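You operate a simulated robot arm through the tools that you are given. There is no shell and no other tool. Be economical: measure what you need, move in short steps, check, and stop when the job is done.

You run a simulated two-armed robot. Do the job below in one go: nothing can be reset, and whatever is moved stays where it is left.

## Task
Take the green lubricator and leave it on the layout bench top. Put the 8 mm shim from the fittings bench top on the fittings shelf top and the 6 mm shim on the chuck bench top. Take the soap brush on the stop bench top and put it away on the clamp bench top. Fetch the post foot and set it on the door bench top. Take the table pad and put it on the feed table top. Pull the carcass drawer open. Any order will do. Set down upright: table pad.

The check looks at the end state, three seconds after you hand in, the way a careful person would. Anything else that was tipped, shoved, dropped, spilled or broken makes it a failure.

## Robot
Two 7-joint arms with two-finger parallel grippers on one trunk, on a base that drives. Base frame: it is fixed to the floor where the robot stands at the start and does not move with it; the origin is under the middle of the robot, x ahead of it, y to its left, z up. Readings come in m, degrees, newtons and seconds.
The left shoulder is at the start at [0.06, 0.143, 0.926], the right one opposite. With the tool pointing down near the work surface each hand reaches from about 0.18 to 0.52 m from the robot's upright axis, wherever it stands, measured 20 degrees to its own side. Places, roughly: carcass drawer [-0.8, -0.1, 0.9]; chuck bench top [0.8, 2.9, 0.9]; clamp bench top [-3, 7.7, 0.9]; door bench top [-1.4, 0.5, 0.9]; feed table top [-2, 5.2, 1]; fittings shelf top (226x18 cm) [1.62, 0.18, 1.32]; green lubricator (4x4x16 cm) [0.8, -0.2, 1]; layout bench top [1.2, 2.4, 0.9]; post foot (8x8x7 cm) [-1.8, 5.2, 1]; shim [0.75, -0.25, 1]; soap brush (4x4x13 cm) [-5.4, 6.6, 1]; table pad (6x5x5 cm) [-0.8, 6, 0.3]. Payload 1.57 kg a hand.
The tool frame of a hand sits at the grasp point between the pads (the TCP): z along the fingers, y along the line on which they close. The tips reach 0.03 m beyond it. Largest opening 0.11 m; finger width 0.024, thickness 0.012; the body of the gripper, 0.048 by 0.112 m, starts 0.078 m behind the TCP.
Orientation is told as [roll, pitch, yaw] about the base's x, y, z axes, in that order, counted from this pose: with the fingers straight down and closing along the base's y, the tool's x points along the base's -x, its y along +y and its z along -z.

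## Interface
- The arms move only by the tool nudge_tool. It takes "left_motion", "right_motion" or both (then of equal length, played together; a hand with none holds still); each is a list of rows, each a list of 7 numbers: the shift along the tool's x, y, z in m, then the turn, a rotation vector about the tool's x, y, z in degrees, then the closure in counts, from 0 (fully open) to 255 (shut). In form: [[x, y, z, wx, wy, wz, gripper], ...]. A call has 1 to 12 rows; each row shifts and turns the commanded pose from where the row before left it, along the tool's axes as they then stand. Each row takes 0.2 s and may step no farther than 0.05 m and 8.6 degrees from the row before; otherwise, or with a gripper value out of range, the whole call is refused. A pose out of reach is approached as far as the arm can. The call stops where the force on the tool passes 40 N (or 10 N more than at its start, if that is more) or the arm is blocked; 0.2 s more then pass. Each finger travels about 0.045 m/s and halts on what it meets, pressing with about 31 N; the grip force reading is that of the motor and also rises with nothing between the fingers. The clock runs only during rows and for 0.2 s after the last one: add rows that do not move to give the fingers time. It gives the time, the measured TCP pose, the force on the tool (base axes), the opening and the grip force at its end, in the units of the frame above (readings bear some noise), with the torque about the TCP (base axes, N m) and any sound that the robot's microphone picked up.
- Cameras (640 x 400 px; columns grow to the right, rows downward): "scene" is now at [0.0146, 0.0302, 1.5311]; the picture's right is [0.72, -0.70, -0.00], its down [-0.65, -0.67, -0.36] and it looks along [0.25, 0.26, -0.93] (base axes); focal length 214 px, centre (320, 200). "left" rides on the left gripper at [0.07, -0.016, -0.141] in its tool frame; the picture's right is [0.23, 0.97, 0.00], its down [-0.86, 0.20, -0.48] and it looks along [-0.47, 0.11, 0.88] (tool axes); focal length 222 px, centre (320, 200). "right" rides on the right gripper at [0.07, 0.016, -0.141] in its tool frame; the picture's right is [-0.23, 0.97, 0.00], its down [-0.86, -0.20, -0.48] and it looks along [-0.47, -0.11, 0.88] (tool axes); focal length 222 px, centre (320, 200). There is no depth. A picture from a camera that has moved, and an enlarged one, comes with that camera's place and axes in the base frame and with its lens. The place of the scene camera against the robot may be out by one fixed shift of up to 0.025 m in any direction.
- snapshot(camera): a new picture of that camera. It takes no simulated time.
- lift_body(by): slides the trunk up (or, below 0, down) by that many m; the arms and the scene camera ride with it, the base frame stays. It gives what a move gives, with no picture.
- roll_base(legs): drives the robot by 1 to 6 legs, each [ahead, left, turn to the left] in m, m and degrees, along the robot's own axes; the way and the turn of a leg run together, so that a leg with both is an arc; at most 1.5 m and 180 degrees a leg. The arms and the cameras ride along, it lands a little off, and it stops where it bumps. It gives what a move gives.
- head_to(pan, tilt): turns the head with the scene camera to pan (to the left, within 86 degrees either way) and tilt (down, from -29 to 69), counted from straight ahead of the robot. It gives what a move gives.
- zoom(camera, box): a new picture of the part [left, top, right, bottom] of that camera's present view, enlarged. It takes no simulated time.
- job_done(): hands the job in; it is judged then, once.

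Work in short steps. Places have to be worked out from the pictures, the camera data and where the tool is seen: move nearer, look again, correct. Check each grasp and each placing, and mend what went wrong. You have 196 turns and 172 pictures in all, those below and enlarged ones among them. Open the grippers and draw the arms clear of the work before you hand the job in, unless the task says otherwise; then end with one line.

The tools are called after "Request:" by a JSON object that holds its "op" and its "data". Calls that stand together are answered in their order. nudge_tool: Moves the arms, as the interface text tells. Its arguments: {"type":"object","properties":{"left_motion":{"type":"array"},"right_motion":{"type":"array"}},"required":[]} The other tools are called the same way: lift_body (by) slides the trunk up or down; roll_base (legs) drives the base; head_to (pan, tilt) turns the head that bears the scene camera; snapshot (camera) takes a picture; zoom (camera, box) takes an enlarged picture of a part of a camera's view; job_done () hands the job in.

At the start:

```text
clock: 0.0
left_tool_pos: [0.4592, -0.0373, 0.9996]
left_tool_rot: [0.1, 0.0, 0.0]
left_force: [0.7, 0.3, -0.5]
left_wrist_torque: [0.01, 0.01, 0.01]
left_finger_gap: 0.11
left_gripper_force: 0.1
right_tool_pos: [0.3705, -0.4127, 0.9997]
right_tool_rot: [0.1, -0.1, 0.0]
right_force: [-0.4, 0.6, 0.3]
right_wrist_torque: [-0.01, 0.02, 0.01]
right_finger_gap: 0.11
right_gripper_force: 0.0
trunk travel left (down, up): [-0.525, 0.065]
robot x, y, heading: [0.0011, -0.0019, 0.1]
head pan, tilt: [45.7, 68.8]
```

scene: 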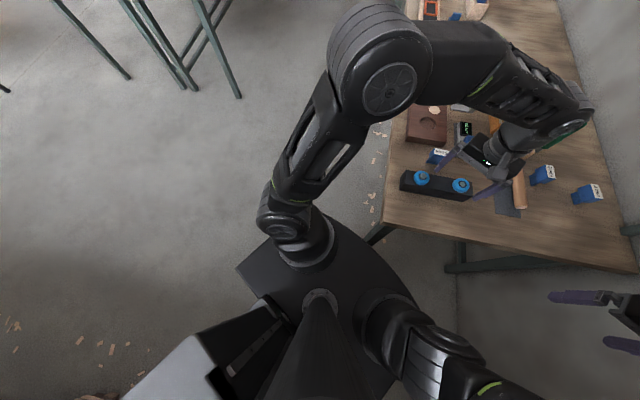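
right: 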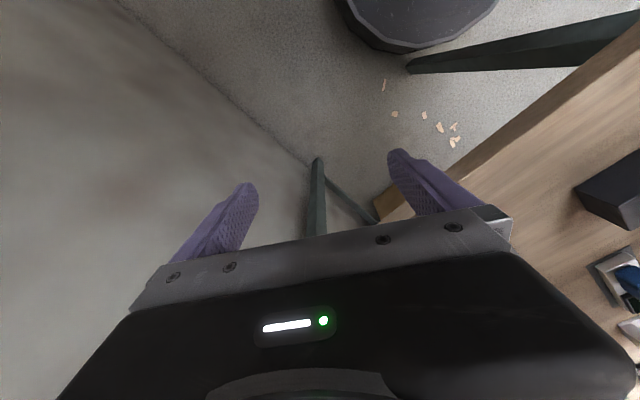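
left: 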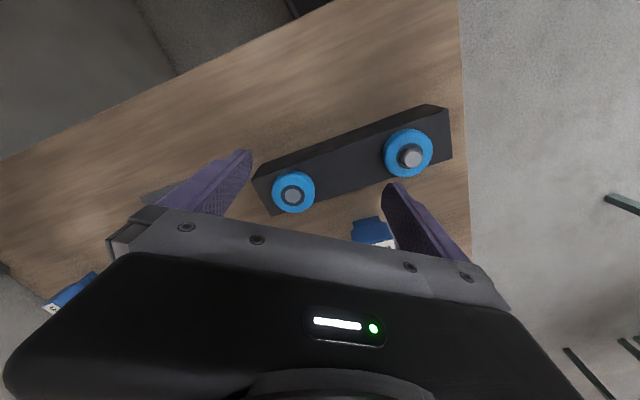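

I see the fittings bench ahead with a lubricator stand and some shims under the left arm. I look around first with the head.

Request:
{"op": "head_to", "data": {"pan": 0, "tilt": 40}}

Request:
{"op": "snapshot", "data": {"camera": "scene"}}

Request:
{"op": "head_to", "data": {"pan": 60, "tilt": 15}}

Request:
{"op": "snapshot", "data": {"camera": "scene"}}

```text
clock: 1.1
left_tool_pos: [0.4595, -0.0378, 0.9992]
left_tool_rot: [0.0, -0.1, 0.1]
left_force: [-0.1, -0.5, 0.5]
left_wrist_torque: [-0.02, 0.0, -0.01]
left_finger_gap: 0.1101
left_gripper_force: 0.0
right_tool_pos: [0.3696, -0.4117, 1.0003]
right_tool_rot: [0.1, 0.0, 0.1]
right_force: [-0.2, -0.1, 0.3]
right_wrist_torque: [0.02, 0.04, 0.04]
right_finger_gap: 0.11
right_gripper_force: 0.0
trunk travel left (down, up): [-0.525, 0.065]
robot x, y, heading: [0.0017, -0.0024, 0.1]
head pan, tilt: [0.0, 40.0]
```

```text
168 pictures are left
camera scene: at [0.0606, -0.0098, 1.5672], right [0.0, -1.0, 0.0], down [-0.64, 0.0, -0.77], along [0.77, 0.0, -0.64], focal length 214 px, centre (320, 200)
```

scene: 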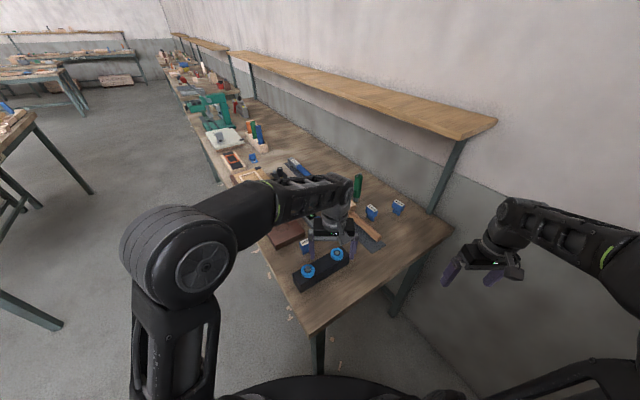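

```text
clock: 2.4
left_tool_pos: [0.4597, -0.038, 0.9987]
left_tool_rot: [-0.1, 0.0, 0.0]
left_force: [0.1, -0.8, 0.7]
left_wrist_torque: [0.0, -0.05, -0.01]
left_finger_gap: 0.1101
left_gripper_force: 0.1
right_tool_pos: [0.3703, -0.4126, 1.0]
right_tool_rot: [-0.1, 0.0, 0.0]
right_force: [0.8, 0.3, 0.9]
right_wrist_torque: [-0.03, -0.01, -0.01]
right_finger_gap: 0.11
right_gripper_force: 0.1
trunk travel left (down, up): [-0.525, 0.065]
robot x, y, heading: [0.0032, -0.0008, 0.2]
head pan, tilt: [60.0, 15.0]
```

```text
167 pictures are left
camera scene: at [0.0224, 0.071, 1.6067], right [0.87, -0.5, 0.0], down [-0.13, -0.22, -0.97], along [0.48, 0.84, -0.26], focal length 214 px, centre (320, 200)
```

scene: 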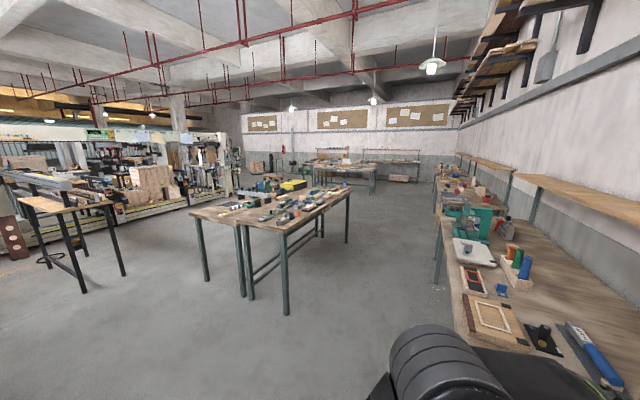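

I zoom in on the near bench to read the shim labels.

Request:
{"op": "head_to", "data": {"pan": 0, "tilt": 40}}

Request:
{"op": "zoom", "data": {"camera": "scene", "box": [220, 140, 460, 290]}}

Request:
{"op": "zoom", "data": {"camera": "scene", "box": [150, 30, 310, 130]}}

```text
clock: 3.7
left_tool_pos: [0.4602, -0.0376, 1.0009]
left_tool_rot: [0.0, 0.0, -0.1]
left_force: [0.3, -0.4, 0.0]
left_wrist_torque: [0.02, 0.0, -0.01]
left_finger_gap: 0.1101
left_gripper_force: 0.2
right_tool_pos: [0.3694, -0.4122, 0.9999]
right_tool_rot: [0.0, 0.0, 0.0]
right_force: [-0.7, -0.7, -0.5]
right_wrist_torque: [0.04, 0.01, -0.01]
right_finger_gap: 0.1102
right_gripper_force: 0.1
trunk travel left (down, up): [-0.525, 0.065]
robot x, y, heading: [-0.0004, 0.0007, 0.2]
head pan, tilt: [0.0, 40.0]
```

```text
2.67 times, centred on (340, 215) of scene
camera zoom: at [0.0607, -0.0098, 1.5672], right [0.0, -1.0, 0.0], down [-0.64, 0.0, -0.77], along [0.77, 0.0, -0.64], focal length 572 px, centre (267, 160)
```

zoom: 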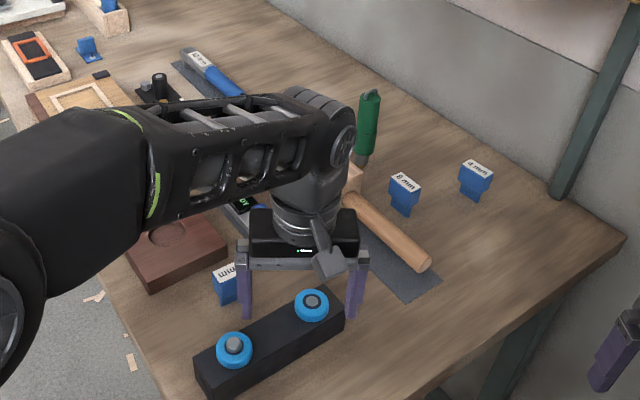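

```text
4.00 times, centred on (230, 80) of scene
camera zoom: at [0.0607, -0.0098, 1.5672], right [0.0, -1.0, 0.0], down [-0.64, 0.0, -0.77], along [0.77, 0.0, -0.64], focal length 858 px, centre (680, 680)
```

zoom: 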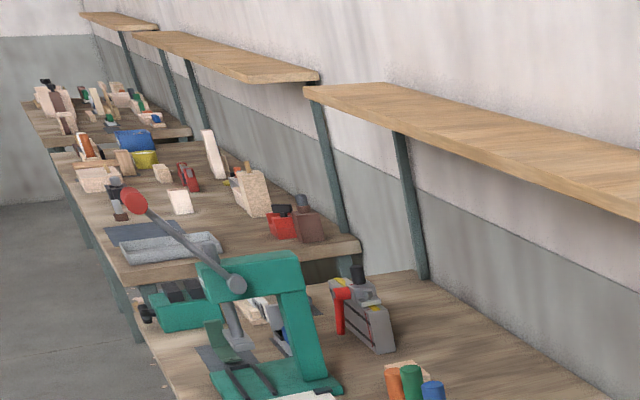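

The hand hides part of the bench, so I raise it and move it left, then look again.

Request:
{"op": "nudge_tool", "data": {"left_motion": [[0, 0, -0.05, 0, 0, 0, 0], [0, 0, -0.05, 0, 0, 0, 0], [0, 0, -0.05, 0, 0, 0, 0], [0.03, 0.04, 0, 0, 0, 0, 0], [0.03, 0.04, 0, 0, 0, 0, 0], [0.03, 0.04, 0, 0, 0, 0, 0], [0.03, 0.04, 0, 0, 0, 0, 0], [0.03, 0.04, 0, 0, 0, 0, 0], [0.0, 0.04, 0, 0, 0, 0, 0]]}}

Request:
{"op": "zoom", "data": {"camera": "scene", "box": [220, 140, 460, 290]}}

```text
clock: 5.7
left_tool_pos: [0.3124, 0.2042, 1.0931]
left_tool_rot: [0.0, 0.0, 0.0]
left_force: [0.1, -0.4, -0.1]
left_wrist_torque: [-0.01, -0.03, 0.01]
left_finger_gap: 0.1098
left_gripper_force: 0.0
left hand out of reach, approached as far as the arm can: row 2, 3
right_tool_pos: [0.3699, -0.4125, 0.999]
right_tool_rot: [0.0, -0.1, 0.0]
right_force: [-0.1, -0.6, 0.6]
right_wrist_torque: [0.01, -0.02, 0.0]
right_finger_gap: 0.11
right_gripper_force: 0.0
trunk travel left (down, up): [-0.525, 0.065]
robot x, y, heading: [-0.0027, 0.0031, 0.2]
head pan, tilt: [0.0, 40.0]
```

```text
2.67 times, centred on (340, 215) of scene
camera zoom: at [0.0609, -0.0098, 1.5672], right [0.0, -1.0, 0.0], down [-0.64, 0.0, -0.77], along [0.77, 0.0, -0.64], focal length 572 px, centre (267, 160)
```

zoom: 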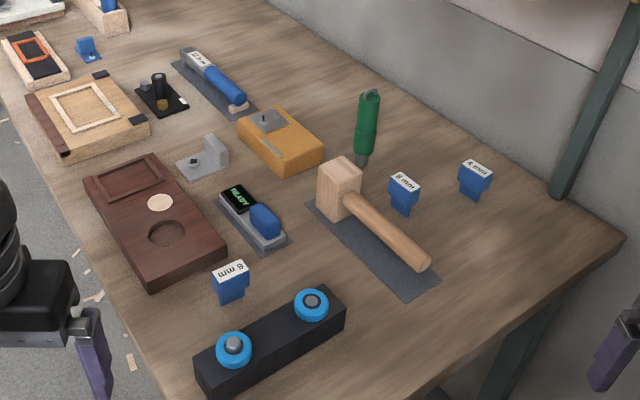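

Three labels must be read; I zoom on each.

Request:
{"op": "zoom", "data": {"camera": "scene", "box": [295, 234, 319, 258]}}

Request:
{"op": "zoom", "data": {"camera": "scene", "box": [345, 170, 415, 225]}}

Request:
{"op": "snapshot", "data": {"camera": "left"}}

```text
16.00 times, centred on (307, 246) of scene
camera zoom: at [0.0609, -0.0098, 1.5672], right [0.0, -1.0, 0.0], down [-0.64, 0.0, -0.77], along [0.77, 0.0, -0.64], focal length 3432 px, centre (528, -536)
```

zoom: 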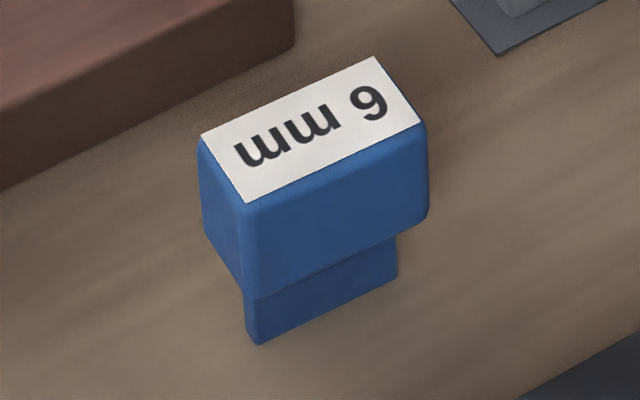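

```text
7.27 times, centred on (380, 198) of scene
camera zoom: at [0.0609, -0.0098, 1.5672], right [0.0, -1.0, 0.0], down [-0.64, 0.0, -0.77], along [0.77, 0.0, -0.64], focal length 1560 px, centre (-116, 218)
```

zoom: 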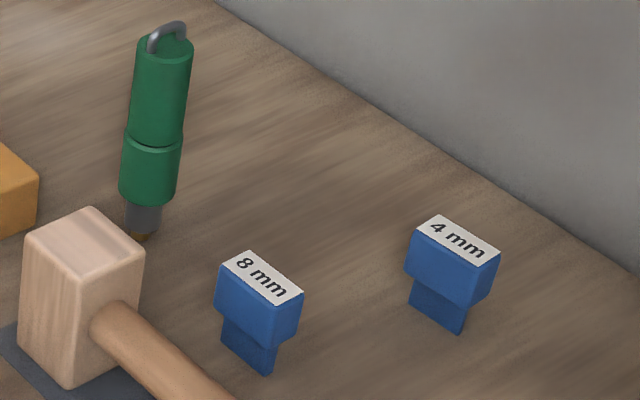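

```text
161 pictures are left
camera left: at [0.2425, 0.1873, 1.2337], right [-0.23, 0.97, 0.0], down [0.86, 0.2, 0.48], along [0.47, 0.11, -0.88], focal length 222 px, centre (320, 200)
```

left: 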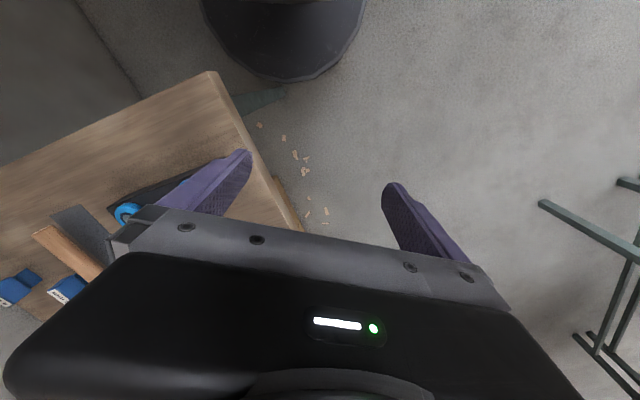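

Shims: 6 mm near the front at about (0.54, 0.04), 8 mm at about (0.72, −0.23), lubricator at about (0.82, −0.17). The bench end runs from about (0.28, 0.01) to (0.66, −0.57). I tuck the right hand up, then shift to stand facing the bench end.

Request:
{"op": "nudge_tool", "data": {"right_motion": [[0.03, 0.03, -0.05, 0, 0, 0, 0], [0.03, 0.04, -0.05, 0, 0, 0, 0], [0.02, 0.04, 0, 0, 0, 0, 0], [0.02, 0.04, 0, 0, 0, 0, 0], [0, 0.03, 0, 0, 0, 0, 0]]}}

Request:
{"op": "roll_base", "data": {"legs": [[0.05, -0.33, 0], [0, 0, 33]]}}

Request:
{"op": "head_to", "data": {"pan": 0, "tilt": 55}}

Request:
{"op": "snapshot", "data": {"camera": "scene"}}

```text
refused: row 1 steps farther than a row can; nothing moved
```

```text
clock: 7.6
left_tool_pos: [0.3526, -0.0677, 1.0925]
left_tool_rot: [-0.1, -0.1, 0.1]
left_force: [1.7, -0.4, -1.5]
left_wrist_torque: [-0.03, -0.01, 0.01]
left_finger_gap: 0.1099
left_gripper_force: 0.1
right_tool_pos: [0.4065, -0.6742, 0.9992]
right_tool_rot: [0.7, 0.7, 0.2]
right_force: [-10.1, 10.0, 4.3]
right_wrist_torque: [-1.13, -0.93, -0.52]
right_finger_gap: 0.1014
right_gripper_force: 0.1
trunk travel left (down, up): [-0.525, 0.065]
robot x, y, heading: [0.0419, -0.2714, 0.1]
head pan, tilt: [0.0, 40.0]
stopped in leg 1: the force on the tool passed its limit (the readings are from after the stop); the commanded pose is now the measured one
```

```text
clock: 8.4
left_tool_pos: [0.3514, -0.0682, 1.0919]
left_tool_rot: [-0.1, -0.1, 0.0]
left_force: [0.3, 0.1, 0.7]
left_wrist_torque: [0.02, 0.02, 0.01]
left_finger_gap: 0.1101
left_gripper_force: 0.1
right_tool_pos: [0.4062, -0.6746, 1.0]
right_tool_rot: [0.7, 0.7, 0.3]
right_force: [-10.5, 11.7, 2.4]
right_wrist_torque: [-1.21, -0.98, -0.52]
right_finger_gap: 0.0999
right_gripper_force: 0.0
trunk travel left (down, up): [-0.525, 0.065]
robot x, y, heading: [0.042, -0.2707, -0.0]
head pan, tilt: [0.0, 55.0]
```

```text
160 pictures are left
camera scene: at [0.0863, -0.2802, 1.5466], right [0.0, -1.0, 0.0], down [-0.82, 0.0, -0.58], along [0.58, 0.0, -0.82], focal length 214 px, centre (320, 200)
```

scene: 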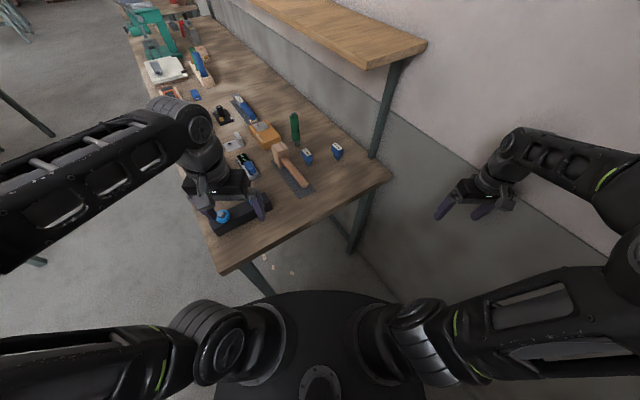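

The nudge was refused and the right hand then touched the wall (no harm seen). I draw the hand inwards and up now.

Request:
{"op": "nudge_tool", "data": {"right_motion": [[0, 0.04, 0, 0, 0, 0, 0], [0.01, 0.045, 0, 0, 0, 0, 0], [0.01, 0.045, 0, 0, 0, 0, 0], [0.01, 0.045, 0, 0, 0, 0, 0], [0, 0, -0.04, 0, 0, 0, 0], [0, 0, -0.04, 0, 0, 0, 0], [0, 0, -0.02, 0, 0, 0, 0]]}}

Request:
{"op": "zoom", "data": {"camera": "scene", "box": [180, 80, 420, 230]}}

```text
clock: 10.0
left_tool_pos: [0.3536, -0.0697, 1.0925]
left_tool_rot: [0.0, 0.1, 0.1]
left_force: [0.0, 0.0, 0.7]
left_wrist_torque: [0.0, 0.0, -0.03]
left_finger_gap: 0.1101
left_gripper_force: 0.1
right_tool_pos: [0.378, -0.5032, 1.1028]
right_tool_rot: [0.8, 0.7, 0.3]
right_force: [-0.3, 0.1, 0.1]
right_wrist_torque: [0.0, -0.01, -0.01]
right_finger_gap: 0.1102
right_gripper_force: 0.0
trunk travel left (down, up): [-0.525, 0.065]
robot x, y, heading: [0.0399, -0.2705, -0.1]
head pan, tilt: [0.0, 55.0]
```

```text
2.67 times, centred on (300, 155) of scene
camera zoom: at [0.0879, -0.2823, 1.5465], right [0.0, -1.0, 0.0], down [-0.82, 0.0, -0.57], along [0.57, 0.0, -0.82], focal length 572 px, centre (373, 320)
```

zoom: 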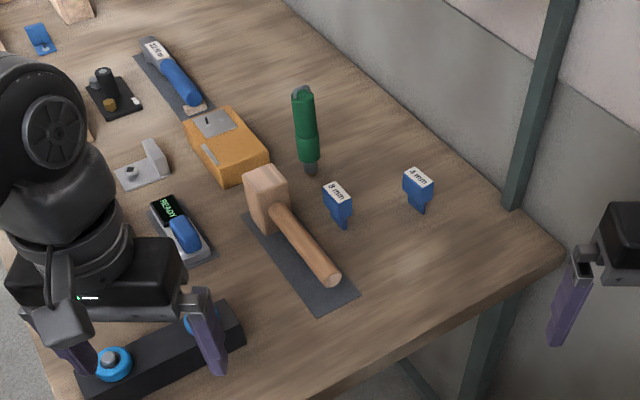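

The bench corners agree between views: end edge heading is about 34° to face it. I turn first, then slide ahead and right.

Request:
{"op": "roll_base", "data": {"legs": [[0, 0, 34], [0.08, -0.15, 0]]}}

Request:
{"op": "snapshot", "data": {"camera": "scene"}}

Request:
{"op": "snapshot", "data": {"camera": "right"}}

```text
clock: 13.1
left_tool_pos: [0.319, 0.003, 1.0923]
left_tool_rot: [0.0, 0.0, 34.3]
left_force: [0.3, 0.3, 0.0]
left_wrist_torque: [0.02, 0.04, 0.0]
left_finger_gap: 0.1099
left_gripper_force: 0.1
right_tool_pos: [0.5788, -0.3378, 1.1014]
right_tool_rot: [0.7, 0.7, 35.5]
right_force: [1.2, 0.4, 0.1]
right_wrist_torque: [-0.02, 0.0, 0.0]
right_finger_gap: 0.1099
right_gripper_force: 0.1
trunk travel left (down, up): [-0.525, 0.065]
robot x, y, heading: [0.1762, -0.3441, 34.0]
head pan, tilt: [0.0, 55.0]
stopped in leg 2: the robot was blocked; the commanded pose is now the measured one
```

```text
158 pictures are left
camera scene: at [0.2139, -0.3274, 1.5465], right [0.56, -0.83, 0.0], down [-0.68, -0.46, -0.57], along [0.47, 0.32, -0.82], focal length 214 px, centre (320, 200)
```

scene: 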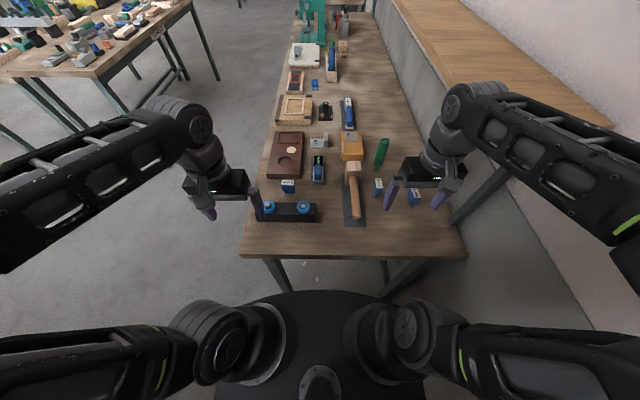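

```text
157 pictures are left
camera right: at [0.5154, -0.366, 1.2446], right [-0.38, 0.92, 0.01], down [0.82, 0.33, 0.46], along [0.43, 0.18, -0.89], focal length 222 px, centre (320, 200)
```

right: 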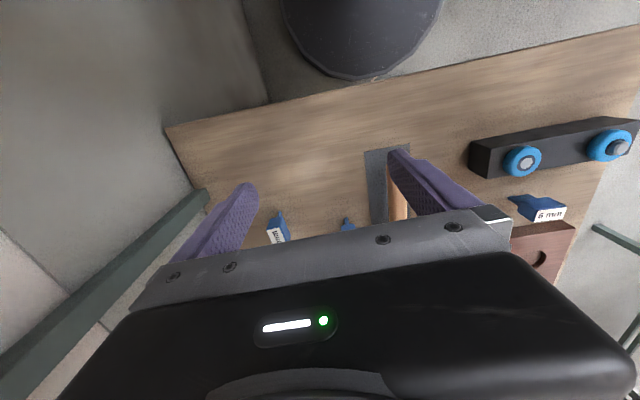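

I now stand squarely at the bench end: 8 mm shim about 0.51 ahead and 0.21 right. I raise the trunk and bring the right hand ahead with a 25° forward tilt to see how far it reaches.

Request:
{"op": "lift_body", "data": {"by": 0.06}}

Request:
{"op": "nudge_tool", "data": {"right_motion": [[0, 0, 0, 0, -8.5, 0, 0], [0, 0, 0, 0, -8.5, 0, 0], [0, 0, 0, 0, -8, 0, 0], [-0.045, 0, 0.0, 0, 0, 0, 0], [-0.045, 0, 0.02, 0, 0, 0, 0], [-0.02, 0, 0.03, 0, 0, 0, 0]]}}

Request:
{"op": "snapshot", "data": {"camera": "right"}}

Request:
{"op": "zoom", "data": {"camera": "scene", "box": [260, 100, 500, 250]}}

```text
clock: 14.1
left_tool_pos: [0.3196, 0.0028, 1.1517]
left_tool_rot: [0.0, 0.0, 34.0]
left_force: [0.1, 0.4, 0.4]
left_wrist_torque: [0.01, 0.0, 0.02]
left_finger_gap: 0.11
left_gripper_force: 0.0
right_tool_pos: [0.5786, -0.3374, 1.1616]
right_tool_rot: [0.6, 0.7, 35.6]
right_force: [-0.5, 0.0, -0.5]
right_wrist_torque: [-0.01, 0.0, 0.03]
right_finger_gap: 0.1099
right_gripper_force: 0.1
trunk travel left (down, up): [-0.585, 0.005]
robot x, y, heading: [0.1736, -0.3398, 34.1]
head pan, tilt: [0.0, 55.0]
```

```text
clock: 15.1
left_tool_pos: [0.319, 0.0024, 1.1517]
left_tool_rot: [0.0, 0.0, 34.1]
left_force: [-0.2, 0.4, 0.3]
left_wrist_torque: [-0.02, -0.01, 0.01]
left_finger_gap: 0.1101
left_gripper_force: 0.2
right_tool_pos: [0.5991, -0.3229, 1.1729]
right_tool_rot: [1.4, -22.9, 33.8]
right_force: [0.7, 0.4, 0.1]
right_wrist_torque: [0.01, 0.04, 0.02]
right_finger_gap: 0.11
right_gripper_force: 0.1
trunk travel left (down, up): [-0.585, 0.005]
robot x, y, heading: [0.177, -0.3427, 33.8]
head pan, tilt: [0.0, 55.0]
stopped in row 5 (right hand): the force on the tool passed its limit (the readings are from after the stop); the commanded pose is now the measured one
```

```text
156 pictures are left
camera right: at [0.4931, -0.3785, 1.2771], right [-0.37, 0.92, 0.11], down [0.62, 0.16, 0.77], along [0.69, 0.36, -0.63], focal length 222 px, centre (320, 200)
```

right: 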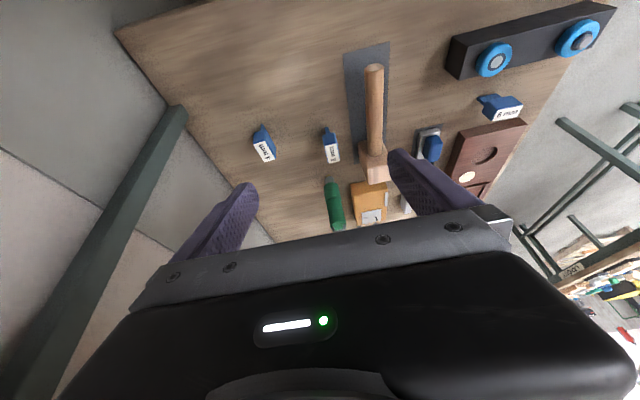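

```text
2.67 times, centred on (380, 175) of scene
camera zoom: at [0.2124, -0.3283, 1.6065], right [0.56, -0.83, 0.0], down [-0.68, -0.46, -0.57], along [0.48, 0.32, -0.82], focal length 572 px, centre (160, 267)
```

zoom: 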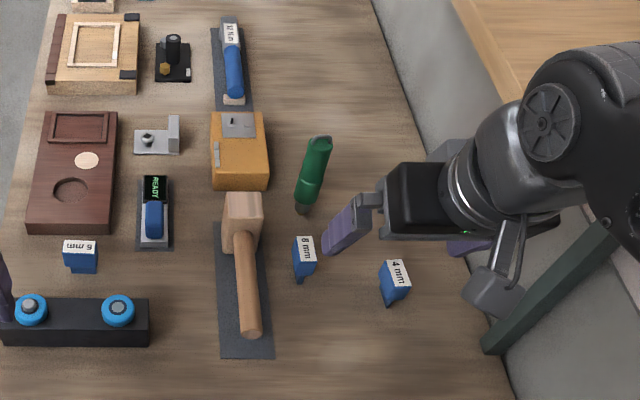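

The "6 mm" label is confirmed. The right forearm met the shelf, so this side suits the left arm instead with the robot turned right. I back the right hand out, level it and tuck it in.

Request:
{"op": "nudge_tool", "data": {"right_motion": [[0.045, 0.01, 0, 0, 0, 0, 0], [0.03, 0.03, 0, 0, 0, 0, 0], [0, 0, 0, 0, 8.5, 0, 0], [0, 0, 0, 0, 8.5, 0, 0], [0, 0, 0, 0, 6, 0, 0], [0.03, 0, 0.03, 0, 0, 0, 0], [0.03, 0, 0.03, 0, 0, 0, 0], [0.03, 0, 0.03, 0, 0, 0, 0]]}}

Request:
{"op": "roll_base", "data": {"legs": [[-0.08, 0.05, 0]]}}

```text
clock: 16.9
left_tool_pos: [0.3192, 0.0032, 1.1505]
left_tool_rot: [0.0, 0.0, 34.1]
left_force: [0.0, 0.4, 0.0]
left_wrist_torque: [0.01, 0.03, 0.0]
left_finger_gap: 0.11
left_gripper_force: 0.1
right_tool_pos: [0.4648, -0.3605, 1.0818]
right_tool_rot: [1.3, 0.3, 34.3]
right_force: [-0.1, 0.5, -0.2]
right_wrist_torque: [-0.02, 0.0, 0.03]
right_finger_gap: 0.1102
right_gripper_force: 0.0
right hand out of reach, approached as far as the arm can: row 8
trunk travel left (down, up): [-0.585, 0.005]
robot x, y, heading: [0.1752, -0.3395, 33.9]
head pan, tilt: [0.0, 55.0]
```

```text
clock: 18.0
left_tool_pos: [0.225, -0.0011, 1.1514]
left_tool_rot: [0.0, 0.0, 34.0]
left_force: [-1.0, -0.2, -0.3]
left_wrist_torque: [-0.01, -0.01, 0.01]
left_finger_gap: 0.1102
left_gripper_force: 0.1
right_tool_pos: [0.3718, -0.3651, 1.0832]
right_tool_rot: [1.3, 0.1, 34.2]
right_force: [-0.1, -0.1, -0.4]
right_wrist_torque: [-0.03, -0.05, -0.01]
right_finger_gap: 0.1099
right_gripper_force: 0.1
trunk travel left (down, up): [-0.585, 0.005]
robot x, y, heading: [0.0803, -0.3441, 34.0]
head pan, tilt: [0.0, 55.0]
```

Now I turn right 60° and roll ahead a little, so the left shoulder comes near the bench end.

Request:
{"op": "roll_base", "data": {"legs": [[0, 0, -60], [0.12, 0, 0]]}}

Request:
{"op": "head_to", "data": {"pan": 60, "tilt": 50}}

Request:
{"op": "snapshot", "data": {"camera": "scene"}}

```text
clock: 21.9
left_tool_pos: [0.5585, -0.3504, 1.1504]
left_tool_rot: [0.0, 0.1, -25.8]
left_force: [0.1, -0.1, 0.3]
left_wrist_torque: [0.03, 0.0, 0.01]
left_finger_gap: 0.11
left_gripper_force: 0.0
right_tool_pos: [0.3182, -0.6597, 1.0824]
right_tool_rot: [1.3, 0.3, -25.6]
right_force: [-0.1, 0.0, -0.4]
right_wrist_torque: [0.0, 0.0, -0.01]
right_finger_gap: 0.11
right_gripper_force: 0.1
trunk travel left (down, up): [-0.585, 0.005]
robot x, y, heading: [0.1882, -0.398, -25.9]
head pan, tilt: [0.0, 55.0]
```

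```text
clock: 23.2
left_tool_pos: [0.5577, -0.3496, 1.1513]
left_tool_rot: [-0.1, 0.1, -25.8]
left_force: [0.1, 1.1, 0.1]
left_wrist_torque: [-0.05, 0.0, 0.02]
left_finger_gap: 0.1102
left_gripper_force: 0.1
right_tool_pos: [0.3168, -0.6607, 1.0819]
right_tool_rot: [1.3, 0.2, -25.6]
right_force: [-0.6, 0.2, 0.5]
right_wrist_torque: [-0.01, 0.03, -0.04]
right_finger_gap: 0.1098
right_gripper_force: 0.0
trunk travel left (down, up): [-0.585, 0.005]
robot x, y, heading: [0.1856, -0.3989, -25.9]
head pan, tilt: [60.0, 50.0]
```

```text
154 pictures are left
camera scene: at [0.2296, -0.3508, 1.613], right [0.56, -0.83, 0.0], down [-0.63, -0.43, -0.64], along [0.53, 0.36, -0.77], focal length 214 px, centre (320, 200)
```

scene: 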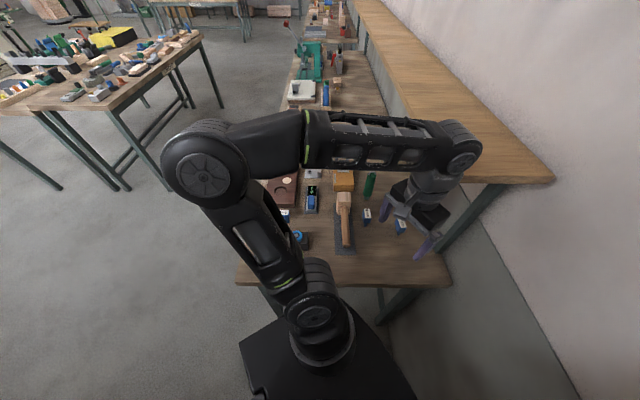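

The left arm now has free room. I yaw the left hand by +60° so its fingers point along the bench and close across the 8 mm shim's thin side.

Request:
{"op": "nudge_tool", "data": {"left_motion": [[0, 0, 0, 0, 0, -7.5, 120], [0, 0, 0, 0, 0, -7.5, 120], [0, 0, 0, 0, 0, -7.5, 120], [0, 0, 0, 0, 0, -7.5, 120], [0, 0, 0, 0, 0, -7.5, 120], [0, 0, 0, 0, 0, -7.5, 120], [0, 0, 0, 0, 0, -7.5, 120], [0, 0, 0, 0, 0, -7.5, 120], [-0.04, 0, 0.02, 0, 0, 0, 120], [-0.04, 0, 0.02, 0, 0, 0, 120]]}}

Request:
{"op": "nudge_tool", "data": {"left_motion": [[0, 0, 0, 0, -7.5, 0, 120], [0, 0, 0, 0, -7.5, 0, 120], [0, 0, 0, 0, -7.5, 0, 120], [0, 0, 0, 0, -7.5, 0, 120], [0, 0, 0, 0, -7.5, 0, 120], [0, 0, 0, 0, -7.5, 0, 120], [0, 0, 0, 0, -7.5, 0, 120]]}}

Request:
{"op": "snapshot", "data": {"camera": "left"}}

Request:
{"op": "snapshot", "data": {"camera": "scene"}}

```text
clock: 25.4
left_tool_pos: [0.6244, -0.3037, 1.1123]
left_tool_rot: [-0.1, 0.1, 34.2]
left_force: [1.0, 0.2, 0.1]
left_wrist_torque: [0.02, 0.02, -0.02]
left_finger_gap: 0.0584
left_gripper_force: 0.1
right_tool_pos: [0.3178, -0.6605, 1.0813]
right_tool_rot: [1.2, 0.1, -25.6]
right_force: [0.5, -0.1, 0.0]
right_wrist_torque: [-0.01, 0.02, 0.01]
right_finger_gap: 0.1098
right_gripper_force: 0.0
trunk travel left (down, up): [-0.585, 0.005]
robot x, y, heading: [0.1895, -0.3956, -25.5]
head pan, tilt: [60.0, 50.0]
```

```text
clock: 27.0
left_tool_pos: [0.6265, -0.3099, 1.1136]
left_tool_rot: [0.2, -52.5, 34.2]
left_force: [0.5, 0.2, -0.1]
left_wrist_torque: [0.0, -0.01, 0.02]
left_finger_gap: 0.0583
left_gripper_force: 0.1
left hand out of reach, approached as far as the arm can: row 7
right_tool_pos: [0.3184, -0.6593, 1.0808]
right_tool_rot: [1.3, 0.1, -25.6]
right_force: [-0.1, 0.9, 0.3]
right_wrist_torque: [0.0, 0.04, 0.0]
right_finger_gap: 0.11
right_gripper_force: 0.1
trunk travel left (down, up): [-0.585, 0.005]
robot x, y, heading: [0.1895, -0.3959, -25.6]
head pan, tilt: [60.0, 50.0]
```

```text
153 pictures are left
camera left: at [0.5078, -0.4101, 1.1447], right [-0.66, 0.73, -0.18], down [0.0, 0.24, 0.97], along [0.75, 0.64, -0.16], focal length 222 px, centre (320, 200)
```

left: 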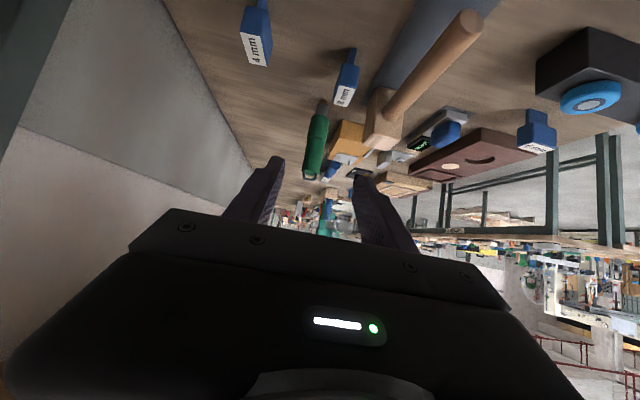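

```text
152 pictures are left
camera scene: at [0.2303, -0.3513, 1.613], right [0.56, -0.83, 0.0], down [-0.63, -0.43, -0.64], along [0.53, 0.36, -0.77], focal length 214 px, centre (320, 200)
```

scene: 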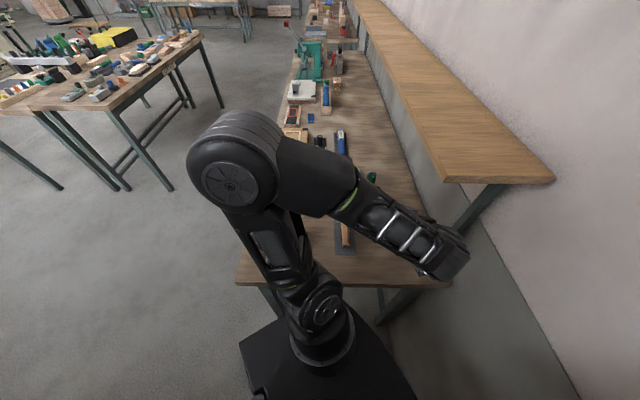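

The wrist view puts the 8 mm shim at about (0.70, −0.24), top about 0.96. I line up sideways and come most of the way down, then look again.

Request:
{"op": "nudge_tool", "data": {"left_motion": [[0.0, 0.018, 0, 0, 0, 0, 120], [0.034, 0, 0, 0, 0, 0, 120], [0.034, 0, 0, 0, 0, 0, 120], [0, 0, 0.04, 0, 0, 0, 120], [0, 0, 0.04, 0, 0, 0, 120]]}}

Request:
{"op": "snapshot", "data": {"camera": "left"}}

Request:
{"op": "zoom", "data": {"camera": "scene", "box": [300, 160, 460, 300]}}

```text
clock: 28.2
left_tool_pos: [0.6617, -0.3165, 1.031]
left_tool_rot: [0.3, -52.4, 34.2]
left_force: [0.8, 0.1, 0.3]
left_wrist_torque: [-0.01, 0.0, 0.02]
left_finger_gap: 0.0584
left_gripper_force: 0.2
left hand out of reach, approached as far as the arm can: row 1, 2, 3, 4
right_tool_pos: [0.3165, -0.6592, 1.0824]
right_tool_rot: [1.4, 0.2, -25.6]
right_force: [-0.3, 0.0, -0.8]
right_wrist_torque: [-0.02, 0.02, 0.0]
right_finger_gap: 0.11
right_gripper_force: 0.0
trunk travel left (down, up): [-0.585, 0.005]
robot x, y, heading: [0.184, -0.3968, -25.7]
head pan, tilt: [60.0, 50.0]
```

```text
151 pictures are left
camera left: at [0.543, -0.4171, 1.062], right [-0.66, 0.73, -0.18], down [0.01, 0.24, 0.97], along [0.75, 0.64, -0.17], focal length 222 px, centre (320, 200)
```

left: 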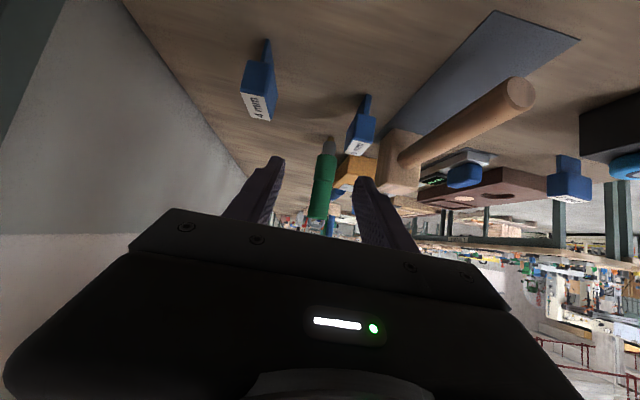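

```text
2.86 times, centred on (380, 230) of scene
camera zoom: at [0.2301, -0.3506, 1.613], right [0.56, -0.83, 0.0], down [-0.63, -0.43, -0.64], along [0.53, 0.36, -0.77], focal length 613 px, centre (149, 114)
```

zoom: 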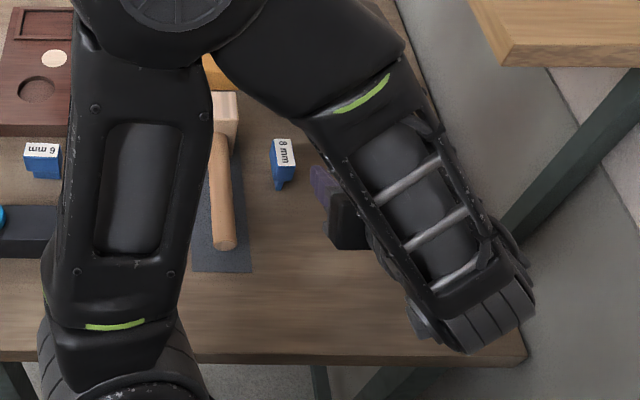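

The arm is folded too tightly here (it drifted right), so I back the base off about 9 cm.

Request:
{"op": "roll_base", "data": {"legs": [[-0.085, -0.045, 0]]}}

Request:
{"op": "nudge_tool", "data": {"left_motion": [[-0.04, 0.02, 0.0, 0, 0, 0, 120], [-0.02, 0.0, 0.03, 0, 0, 0, 120], [0, 0, 0, 0, 0, 0, 120]]}}

Request:
{"op": "snapshot", "data": {"camera": "left"}}

```text
clock: 29.3
left_tool_pos: [0.5643, -0.319, 1.0318]
left_tool_rot: [0.2, -52.5, 34.2]
left_force: [-0.5, -0.6, 0.0]
left_wrist_torque: [-0.01, 0.01, -0.01]
left_finger_gap: 0.0583
left_gripper_force: 0.1
right_tool_pos: [0.2195, -0.6634, 1.0815]
right_tool_rot: [1.3, 0.1, -25.7]
right_force: [0.0, 0.0, 0.1]
right_wrist_torque: [-0.03, -0.06, 0.01]
right_finger_gap: 0.1102
right_gripper_force: 0.1
trunk travel left (down, up): [-0.585, 0.005]
robot x, y, heading: [0.0925, -0.4015, -25.5]
head pan, tilt: [60.0, 50.0]
```

```text
clock: 30.1
left_tool_pos: [0.6075, -0.2704, 1.0619]
left_tool_rot: [0.3, -52.5, 34.2]
left_force: [-0.5, 0.1, 0.6]
left_wrist_torque: [-0.03, -0.01, -0.02]
left_finger_gap: 0.0582
left_gripper_force: 0.2
left hand out of reach, approached as far as the arm can: row 1
right_tool_pos: [0.2202, -0.6616, 1.0816]
right_tool_rot: [1.2, 0.2, -25.6]
right_force: [-0.3, 0.6, -0.4]
right_wrist_torque: [0.0, 0.0, -0.01]
right_finger_gap: 0.1101
right_gripper_force: 0.0
trunk travel left (down, up): [-0.585, 0.005]
robot x, y, heading: [0.0912, -0.4028, -25.9]
head pan, tilt: [60.0, 50.0]
```

```text
149 pictures are left
camera left: at [0.4893, -0.3722, 1.0938], right [-0.66, 0.73, -0.18], down [0.01, 0.24, 0.97], along [0.75, 0.64, -0.17], focal length 222 px, centre (320, 200)
```

left: 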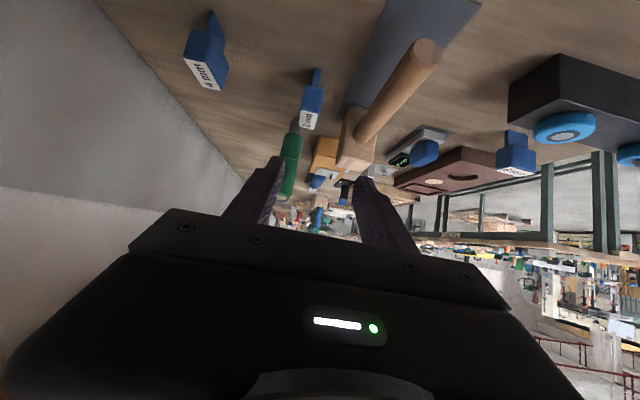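

The shim is now at about (0.693, −0.239), 2 cm to the right of the fingers' line. I correct and approach part way.

Request:
{"op": "nudge_tool", "data": {"left_motion": [[0.034, -0.021, 0.0, 0, 0, 0, 120], [0, 0.0, 0.04, 0, 0, 0, 120], [0, 0, 0.04, 0, 0, 0, 120], [0, 0, 0, 0, 0, 0, 120]]}}

Request:
{"op": "snapshot", "data": {"camera": "left"}}

Request:
{"op": "zoom", "data": {"camera": "scene", "box": [300, 160, 460, 300]}}

```text
clock: 31.1
left_tool_pos: [0.6548, -0.2667, 0.9857]
left_tool_rot: [0.2, -52.4, 34.2]
left_force: [-0.9, 0.1, 0.1]
left_wrist_torque: [0.02, 0.0, -0.01]
left_finger_gap: 0.0581
left_gripper_force: 0.0
right_tool_pos: [0.2192, -0.6611, 1.0825]
right_tool_rot: [1.3, 0.2, -25.5]
right_force: [-0.4, 0.4, 0.4]
right_wrist_torque: [0.0, -0.02, -0.03]
right_finger_gap: 0.1098
right_gripper_force: 0.1
trunk travel left (down, up): [-0.585, 0.005]
robot x, y, heading: [0.0926, -0.4012, -25.9]
head pan, tilt: [60.0, 50.0]
```

```text
148 pictures are left
camera left: at [0.5362, -0.3669, 1.0169], right [-0.66, 0.73, -0.18], down [0.01, 0.24, 0.97], along [0.75, 0.64, -0.17], focal length 222 px, centre (320, 200)
```

left: 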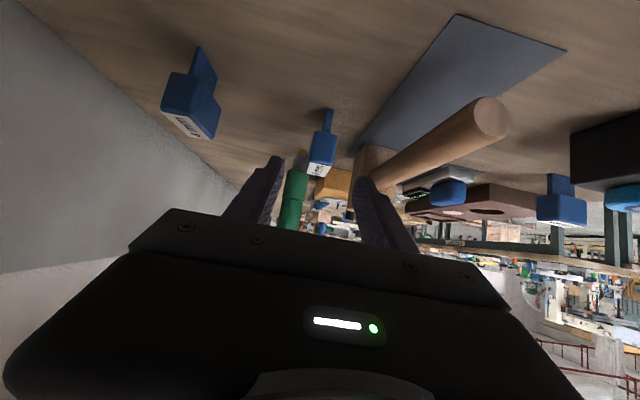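

```text
2.86 times, centred on (380, 230) of scene
camera zoom: at [0.1323, -0.3531, 1.6131], right [0.56, -0.83, 0.0], down [-0.63, -0.43, -0.64], along [0.53, 0.36, -0.77], focal length 613 px, centre (149, 114)
```

zoom: 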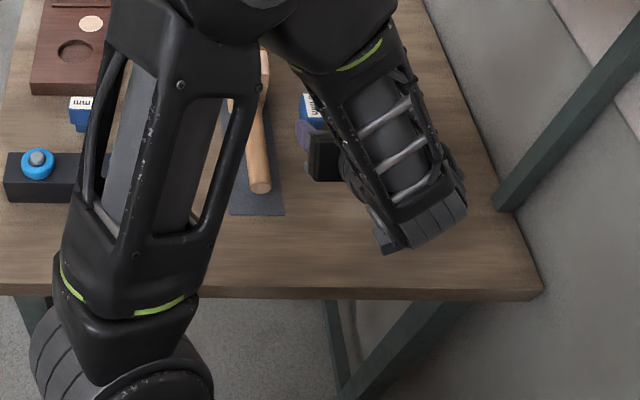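

Shim sits centered between the fingers; bench reads about 0.90, shim head 0.92–0.953. I go the last 6.5 cm and close.

Request:
{"op": "nudge_tool", "data": {"left_motion": [[0.006, 0.001, 0.035, 0, 0, 0, 120], [0.002, 0.0, 0.03, 0, 0, 0, 120], [0, 0, 0, 0, 0, 0, 160], [0, 0, 0, 0, 0, 0, 200], [0, 0, 0, 0, 0, 0, 230], [0, 0, 0, 0, 0, 0, 255], [0, 0, 0, 0, 0, 0, 255]]}}

Request:
{"op": "snapshot", "data": {"camera": "left"}}

```text
clock: 32.7
left_tool_pos: [0.6948, -0.2375, 0.9373]
left_tool_rot: [0.3, -52.4, 34.1]
left_force: [0.2, -0.3, 0.7]
left_wrist_torque: [0.0, 0.02, 0.04]
left_finger_gap: 0.0248
left_gripper_force: 31.3
right_tool_pos: [0.2197, -0.6628, 1.0816]
right_tool_rot: [1.3, 0.3, -25.6]
right_force: [0.6, -0.2, -0.1]
right_wrist_torque: [-0.03, -0.01, -0.02]
right_finger_gap: 0.1102
right_gripper_force: 0.1
trunk travel left (down, up): [-0.585, 0.005]
robot x, y, heading: [0.0908, -0.402, -25.9]
head pan, tilt: [60.0, 50.0]
```

```text
146 pictures are left
camera left: at [0.5753, -0.3391, 0.9704], right [-0.66, 0.73, -0.18], down [0.01, 0.24, 0.97], along [0.75, 0.64, -0.17], focal length 222 px, centre (320, 200)
```

left: 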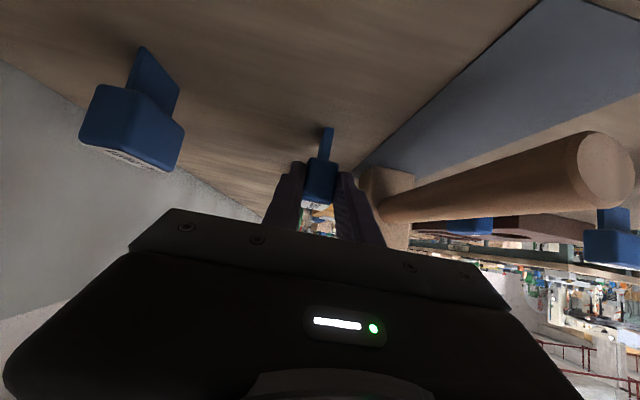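

Gripped (gap 2.5 cm, bottom about 3.7 cm below the TCP). I lift it, draw it back from under the shelf, then raise it.

Request:
{"op": "nudge_tool", "data": {"left_motion": [[-0.0357, 0, -0.0274, 0, 0, 0, 255], [-0.0357, 0, -0.0274, 0, 0, 0, 255], [-0.0357, 0, -0.0274, 0, 0, 0, 255], [0.0274, 0.01, -0.0357, 0, 0, 0, 255], [0.0274, 0.01, -0.0357, 0, 0, 0, 255], [0.0274, 0.01, -0.0357, 0, 0, 0, 255], [-0.0357, 0, -0.0274, 0, 0, 0, 255], [-0.0357, 0, -0.0274, 0, 0, 0, 255], [-0.0357, 0, -0.0274, 0, 0, 0, 255], [-0.0357, 0, -0.0274, 0, 0, 0, 255]]}}

Request:
{"op": "head_to", "data": {"pan": 40, "tilt": 25}}

Request:
{"op": "snapshot", "data": {"camera": "scene"}}

```text
clock: 34.9
left_tool_pos: [0.5684, -0.2925, 1.2583]
left_tool_rot: [0.3, -52.6, 34.0]
left_force: [0.4, -0.2, 0.1]
left_wrist_torque: [-0.01, -0.01, 0.0]
left_finger_gap: 0.0248
left_gripper_force: 31.3
left hand out of reach, approached as far as the arm can: row 6
right_tool_pos: [0.2194, -0.6623, 1.0817]
right_tool_rot: [1.3, 0.2, -25.6]
right_force: [0.4, 0.6, -0.8]
right_wrist_torque: [-0.02, 0.0, 0.0]
right_finger_gap: 0.1097
right_gripper_force: 0.0
trunk travel left (down, up): [-0.585, 0.005]
robot x, y, heading: [0.0909, -0.403, -25.8]
head pan, tilt: [60.0, 50.0]
```

```text
clock: 35.8
left_tool_pos: [0.5706, -0.293, 1.2584]
left_tool_rot: [0.4, -52.5, 34.1]
left_force: [-0.4, -0.7, 0.2]
left_wrist_torque: [-0.01, 0.03, 0.01]
left_finger_gap: 0.025
left_gripper_force: 30.9
right_tool_pos: [0.2201, -0.662, 1.0825]
right_tool_rot: [1.4, 0.1, -25.6]
right_force: [0.6, -0.2, 0.4]
right_wrist_torque: [0.01, 0.0, 0.01]
right_finger_gap: 0.1099
right_gripper_force: 0.1
trunk travel left (down, up): [-0.585, 0.005]
robot x, y, heading: [0.0867, -0.3959, -26.0]
head pan, tilt: [40.0, 25.0]
```

```text
145 pictures are left
camera scene: at [0.1586, -0.374, 1.6505], right [0.25, -0.97, 0.0], down [-0.41, -0.1, -0.91], along [0.88, 0.22, -0.42], focal length 214 px, centre (320, 200)
```

scene: 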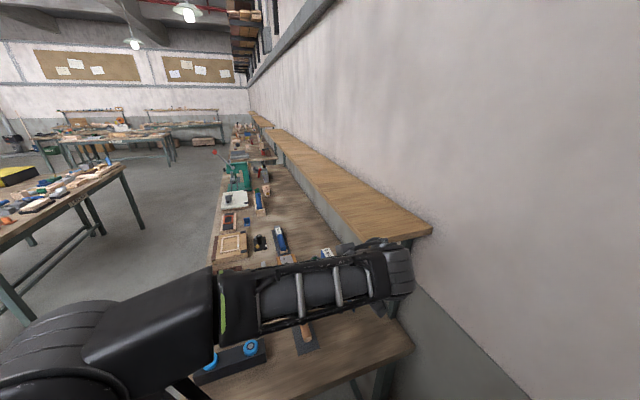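

The shelf's near end is at about n = 0.07 along the bench, z ≈ 1.32. I raise the shim to about 1.42 first.

Request:
{"op": "nudge_tool", "data": {"left_motion": [[-0.033, 0, -0.0253, 0, 0, 0, 255], [-0.033, 0, -0.0253, 0, 0, 0, 255], [-0.033, 0, -0.0253, 0, 0, 0, 255], [-0.033, 0, -0.0253, 0, 0, 0, 255], [0, 0, 0, 0, 0, 0, 255]]}}

```text
clock: 37.0
left_tool_pos: [0.5715, -0.2965, 1.4247]
left_tool_rot: [0.3, -52.4, 34.1]
left_force: [0.3, 0.0, -0.3]
left_wrist_torque: [-0.02, 0.04, 0.0]
left_finger_gap: 0.0249
left_gripper_force: 30.8
right_tool_pos: [0.2205, -0.6609, 1.0817]
right_tool_rot: [1.3, 0.3, -25.6]
right_force: [0.8, 0.1, -0.1]
right_wrist_torque: [-0.02, 0.01, 0.0]
right_finger_gap: 0.1099
right_gripper_force: 0.0
trunk travel left (down, up): [-0.585, 0.005]
robot x, y, heading: [0.0914, -0.399, -25.9]
head pan, tilt: [40.0, 25.0]
```

Reachable. I drive about 11 cm ahead, bringing the hand toward the shelf end at height, then look.

Request:
{"op": "roll_base", "data": {"legs": [[0.11, 0, 0]]}}

Request:
{"op": "snapshot", "data": {"camera": "left"}}

Request:
{"op": "snapshot", "data": {"camera": "scene"}}

```text
clock: 38.2
left_tool_pos: [0.672, -0.3436, 1.4242]
left_tool_rot: [0.3, -52.3, 34.2]
left_force: [0.1, -0.2, -1.1]
left_wrist_torque: [0.02, 0.03, 0.03]
left_finger_gap: 0.0247
left_gripper_force: 31.0
right_tool_pos: [0.3215, -0.7107, 1.0814]
right_tool_rot: [1.2, 0.3, -25.5]
right_force: [-0.2, -1.0, -0.3]
right_wrist_torque: [0.01, 0.06, 0.02]
right_finger_gap: 0.1099
right_gripper_force: 0.0
trunk travel left (down, up): [-0.585, 0.005]
robot x, y, heading: [0.1891, -0.4462, -25.5]
head pan, tilt: [40.0, 25.0]
```

```text
144 pictures are left
camera left: at [0.5528, -0.4446, 1.4551], right [-0.67, 0.73, -0.18], down [0.01, 0.24, 0.97], along [0.75, 0.64, -0.17], focal length 222 px, centre (320, 200)
```

left: 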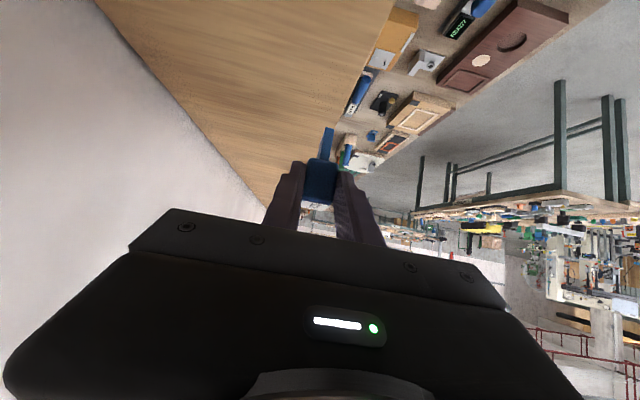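

```text
143 pictures are left
camera scene: at [0.2592, -0.4225, 1.6505], right [0.25, -0.97, 0.0], down [-0.41, -0.1, -0.91], along [0.88, 0.22, -0.42], focal length 214 px, centre (320, 200)
```

scene: 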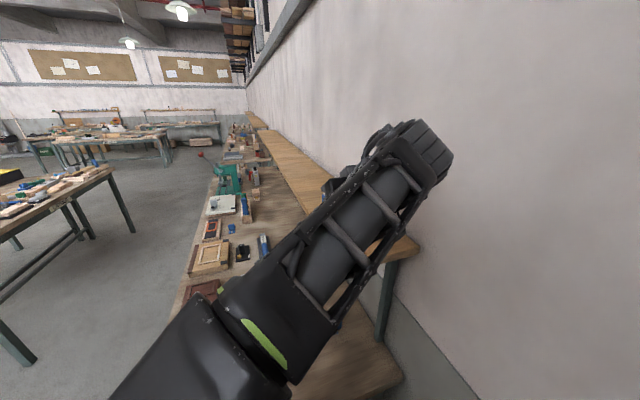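

By the wrist view the shelf spans e ≈ 0.50–0.69; the shim is at 0.513. I shift 8 cm to the right and descend part way.

Request:
{"op": "nudge_tool", "data": {"left_motion": [[0, -0.04, 0, 0, 0, 0, 255], [0, -0.04, 0, 0, 0, 0, 255], [0.0159, 0, 0.0122, 0, 0, 0, 255], [0.0159, 0, 0.0122, 0, 0, 0, 255], [0, 0, 0.01, 0, 0, 0, 255], [0, 0, 0, 0, 0, 0, 255]]}}

Request:
{"op": "snapshot", "data": {"camera": "left"}}

```text
clock: 39.6
left_tool_pos: [0.722, -0.4057, 1.3781]
left_tool_rot: [0.2, -52.5, 34.3]
left_force: [-0.2, -0.5, 1.5]
left_wrist_torque: [0.0, -0.06, 0.0]
left_finger_gap: 0.0247
left_gripper_force: 30.9
right_tool_pos: [0.319, -0.7098, 1.0818]
right_tool_rot: [1.3, 0.2, -25.4]
right_force: [-0.6, 0.2, -0.8]
right_wrist_torque: [0.01, 0.03, 0.0]
right_finger_gap: 0.1098
right_gripper_force: 0.0
trunk travel left (down, up): [-0.585, 0.005]
robot x, y, heading: [0.1876, -0.4479, -25.8]
head pan, tilt: [40.0, 25.0]
```

```text
142 pictures are left
camera left: at [0.6029, -0.5068, 1.4099], right [-0.66, 0.73, -0.18], down [0.0, 0.24, 0.97], along [0.75, 0.64, -0.16], focal length 222 px, centre (320, 200)
```

left: 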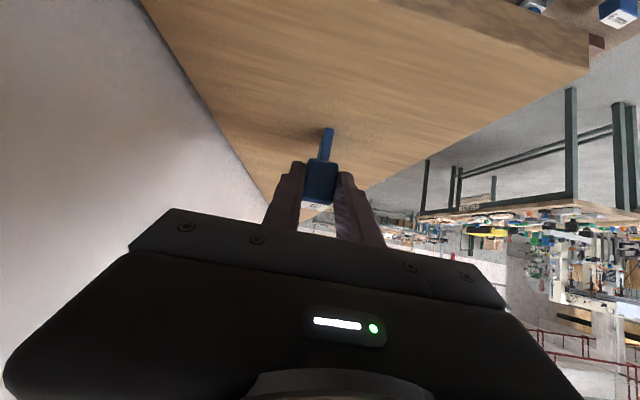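

The shim is over mid-shelf with its shadow near. I lower gently, about 2 cm, with small steps.

Request:
{"op": "nudge_tool", "data": {"left_motion": [[0.0063, 0, 0.0049, 0, 0, 0, 255], [0.004, 0, 0.003, 0, 0, 0, 255], [0.0024, 0, 0.0018, 0, 0, 0, 255], [0, 0, 0, 0, 0, 0, 255]]}}

Request:
{"op": "zoom", "data": {"camera": "left", "box": [260, 90, 400, 220]}}

```text
clock: 40.6
left_tool_pos: [0.7205, -0.4049, 1.3646]
left_tool_rot: [-0.1, -52.8, 34.3]
left_force: [0.8, -1.7, 25.7]
left_wrist_torque: [0.24, -0.51, 0.0]
left_finger_gap: 0.0246
left_gripper_force: 31.2
right_tool_pos: [0.3185, -0.7098, 1.0816]
right_tool_rot: [1.3, 0.1, -25.5]
right_force: [-0.1, 0.5, 0.4]
right_wrist_torque: [0.0, -0.01, -0.01]
right_finger_gap: 0.1101
right_gripper_force: 0.0
trunk travel left (down, up): [-0.585, 0.005]
robot x, y, heading: [0.1902, -0.4471, -25.7]
head pan, tilt: [40.0, 25.0]
```

```text
3.08 times, centred on (330, 155) of left
camera zoom: at [0.601, -0.5071, 1.3955], right [-0.66, 0.73, -0.18], down [0.0, 0.24, 0.97], along [0.75, 0.64, -0.16], focal length 684 px, centre (289, 338)
```

zoom: 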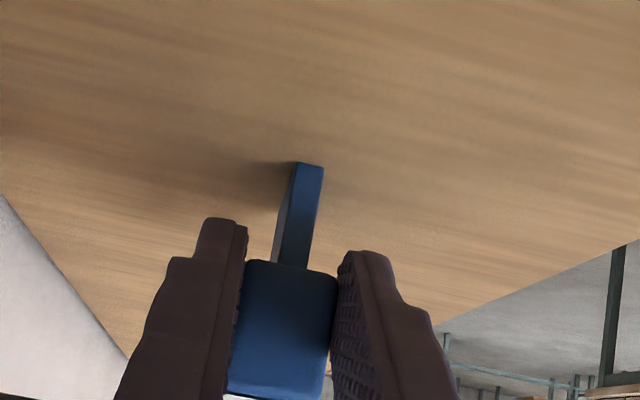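

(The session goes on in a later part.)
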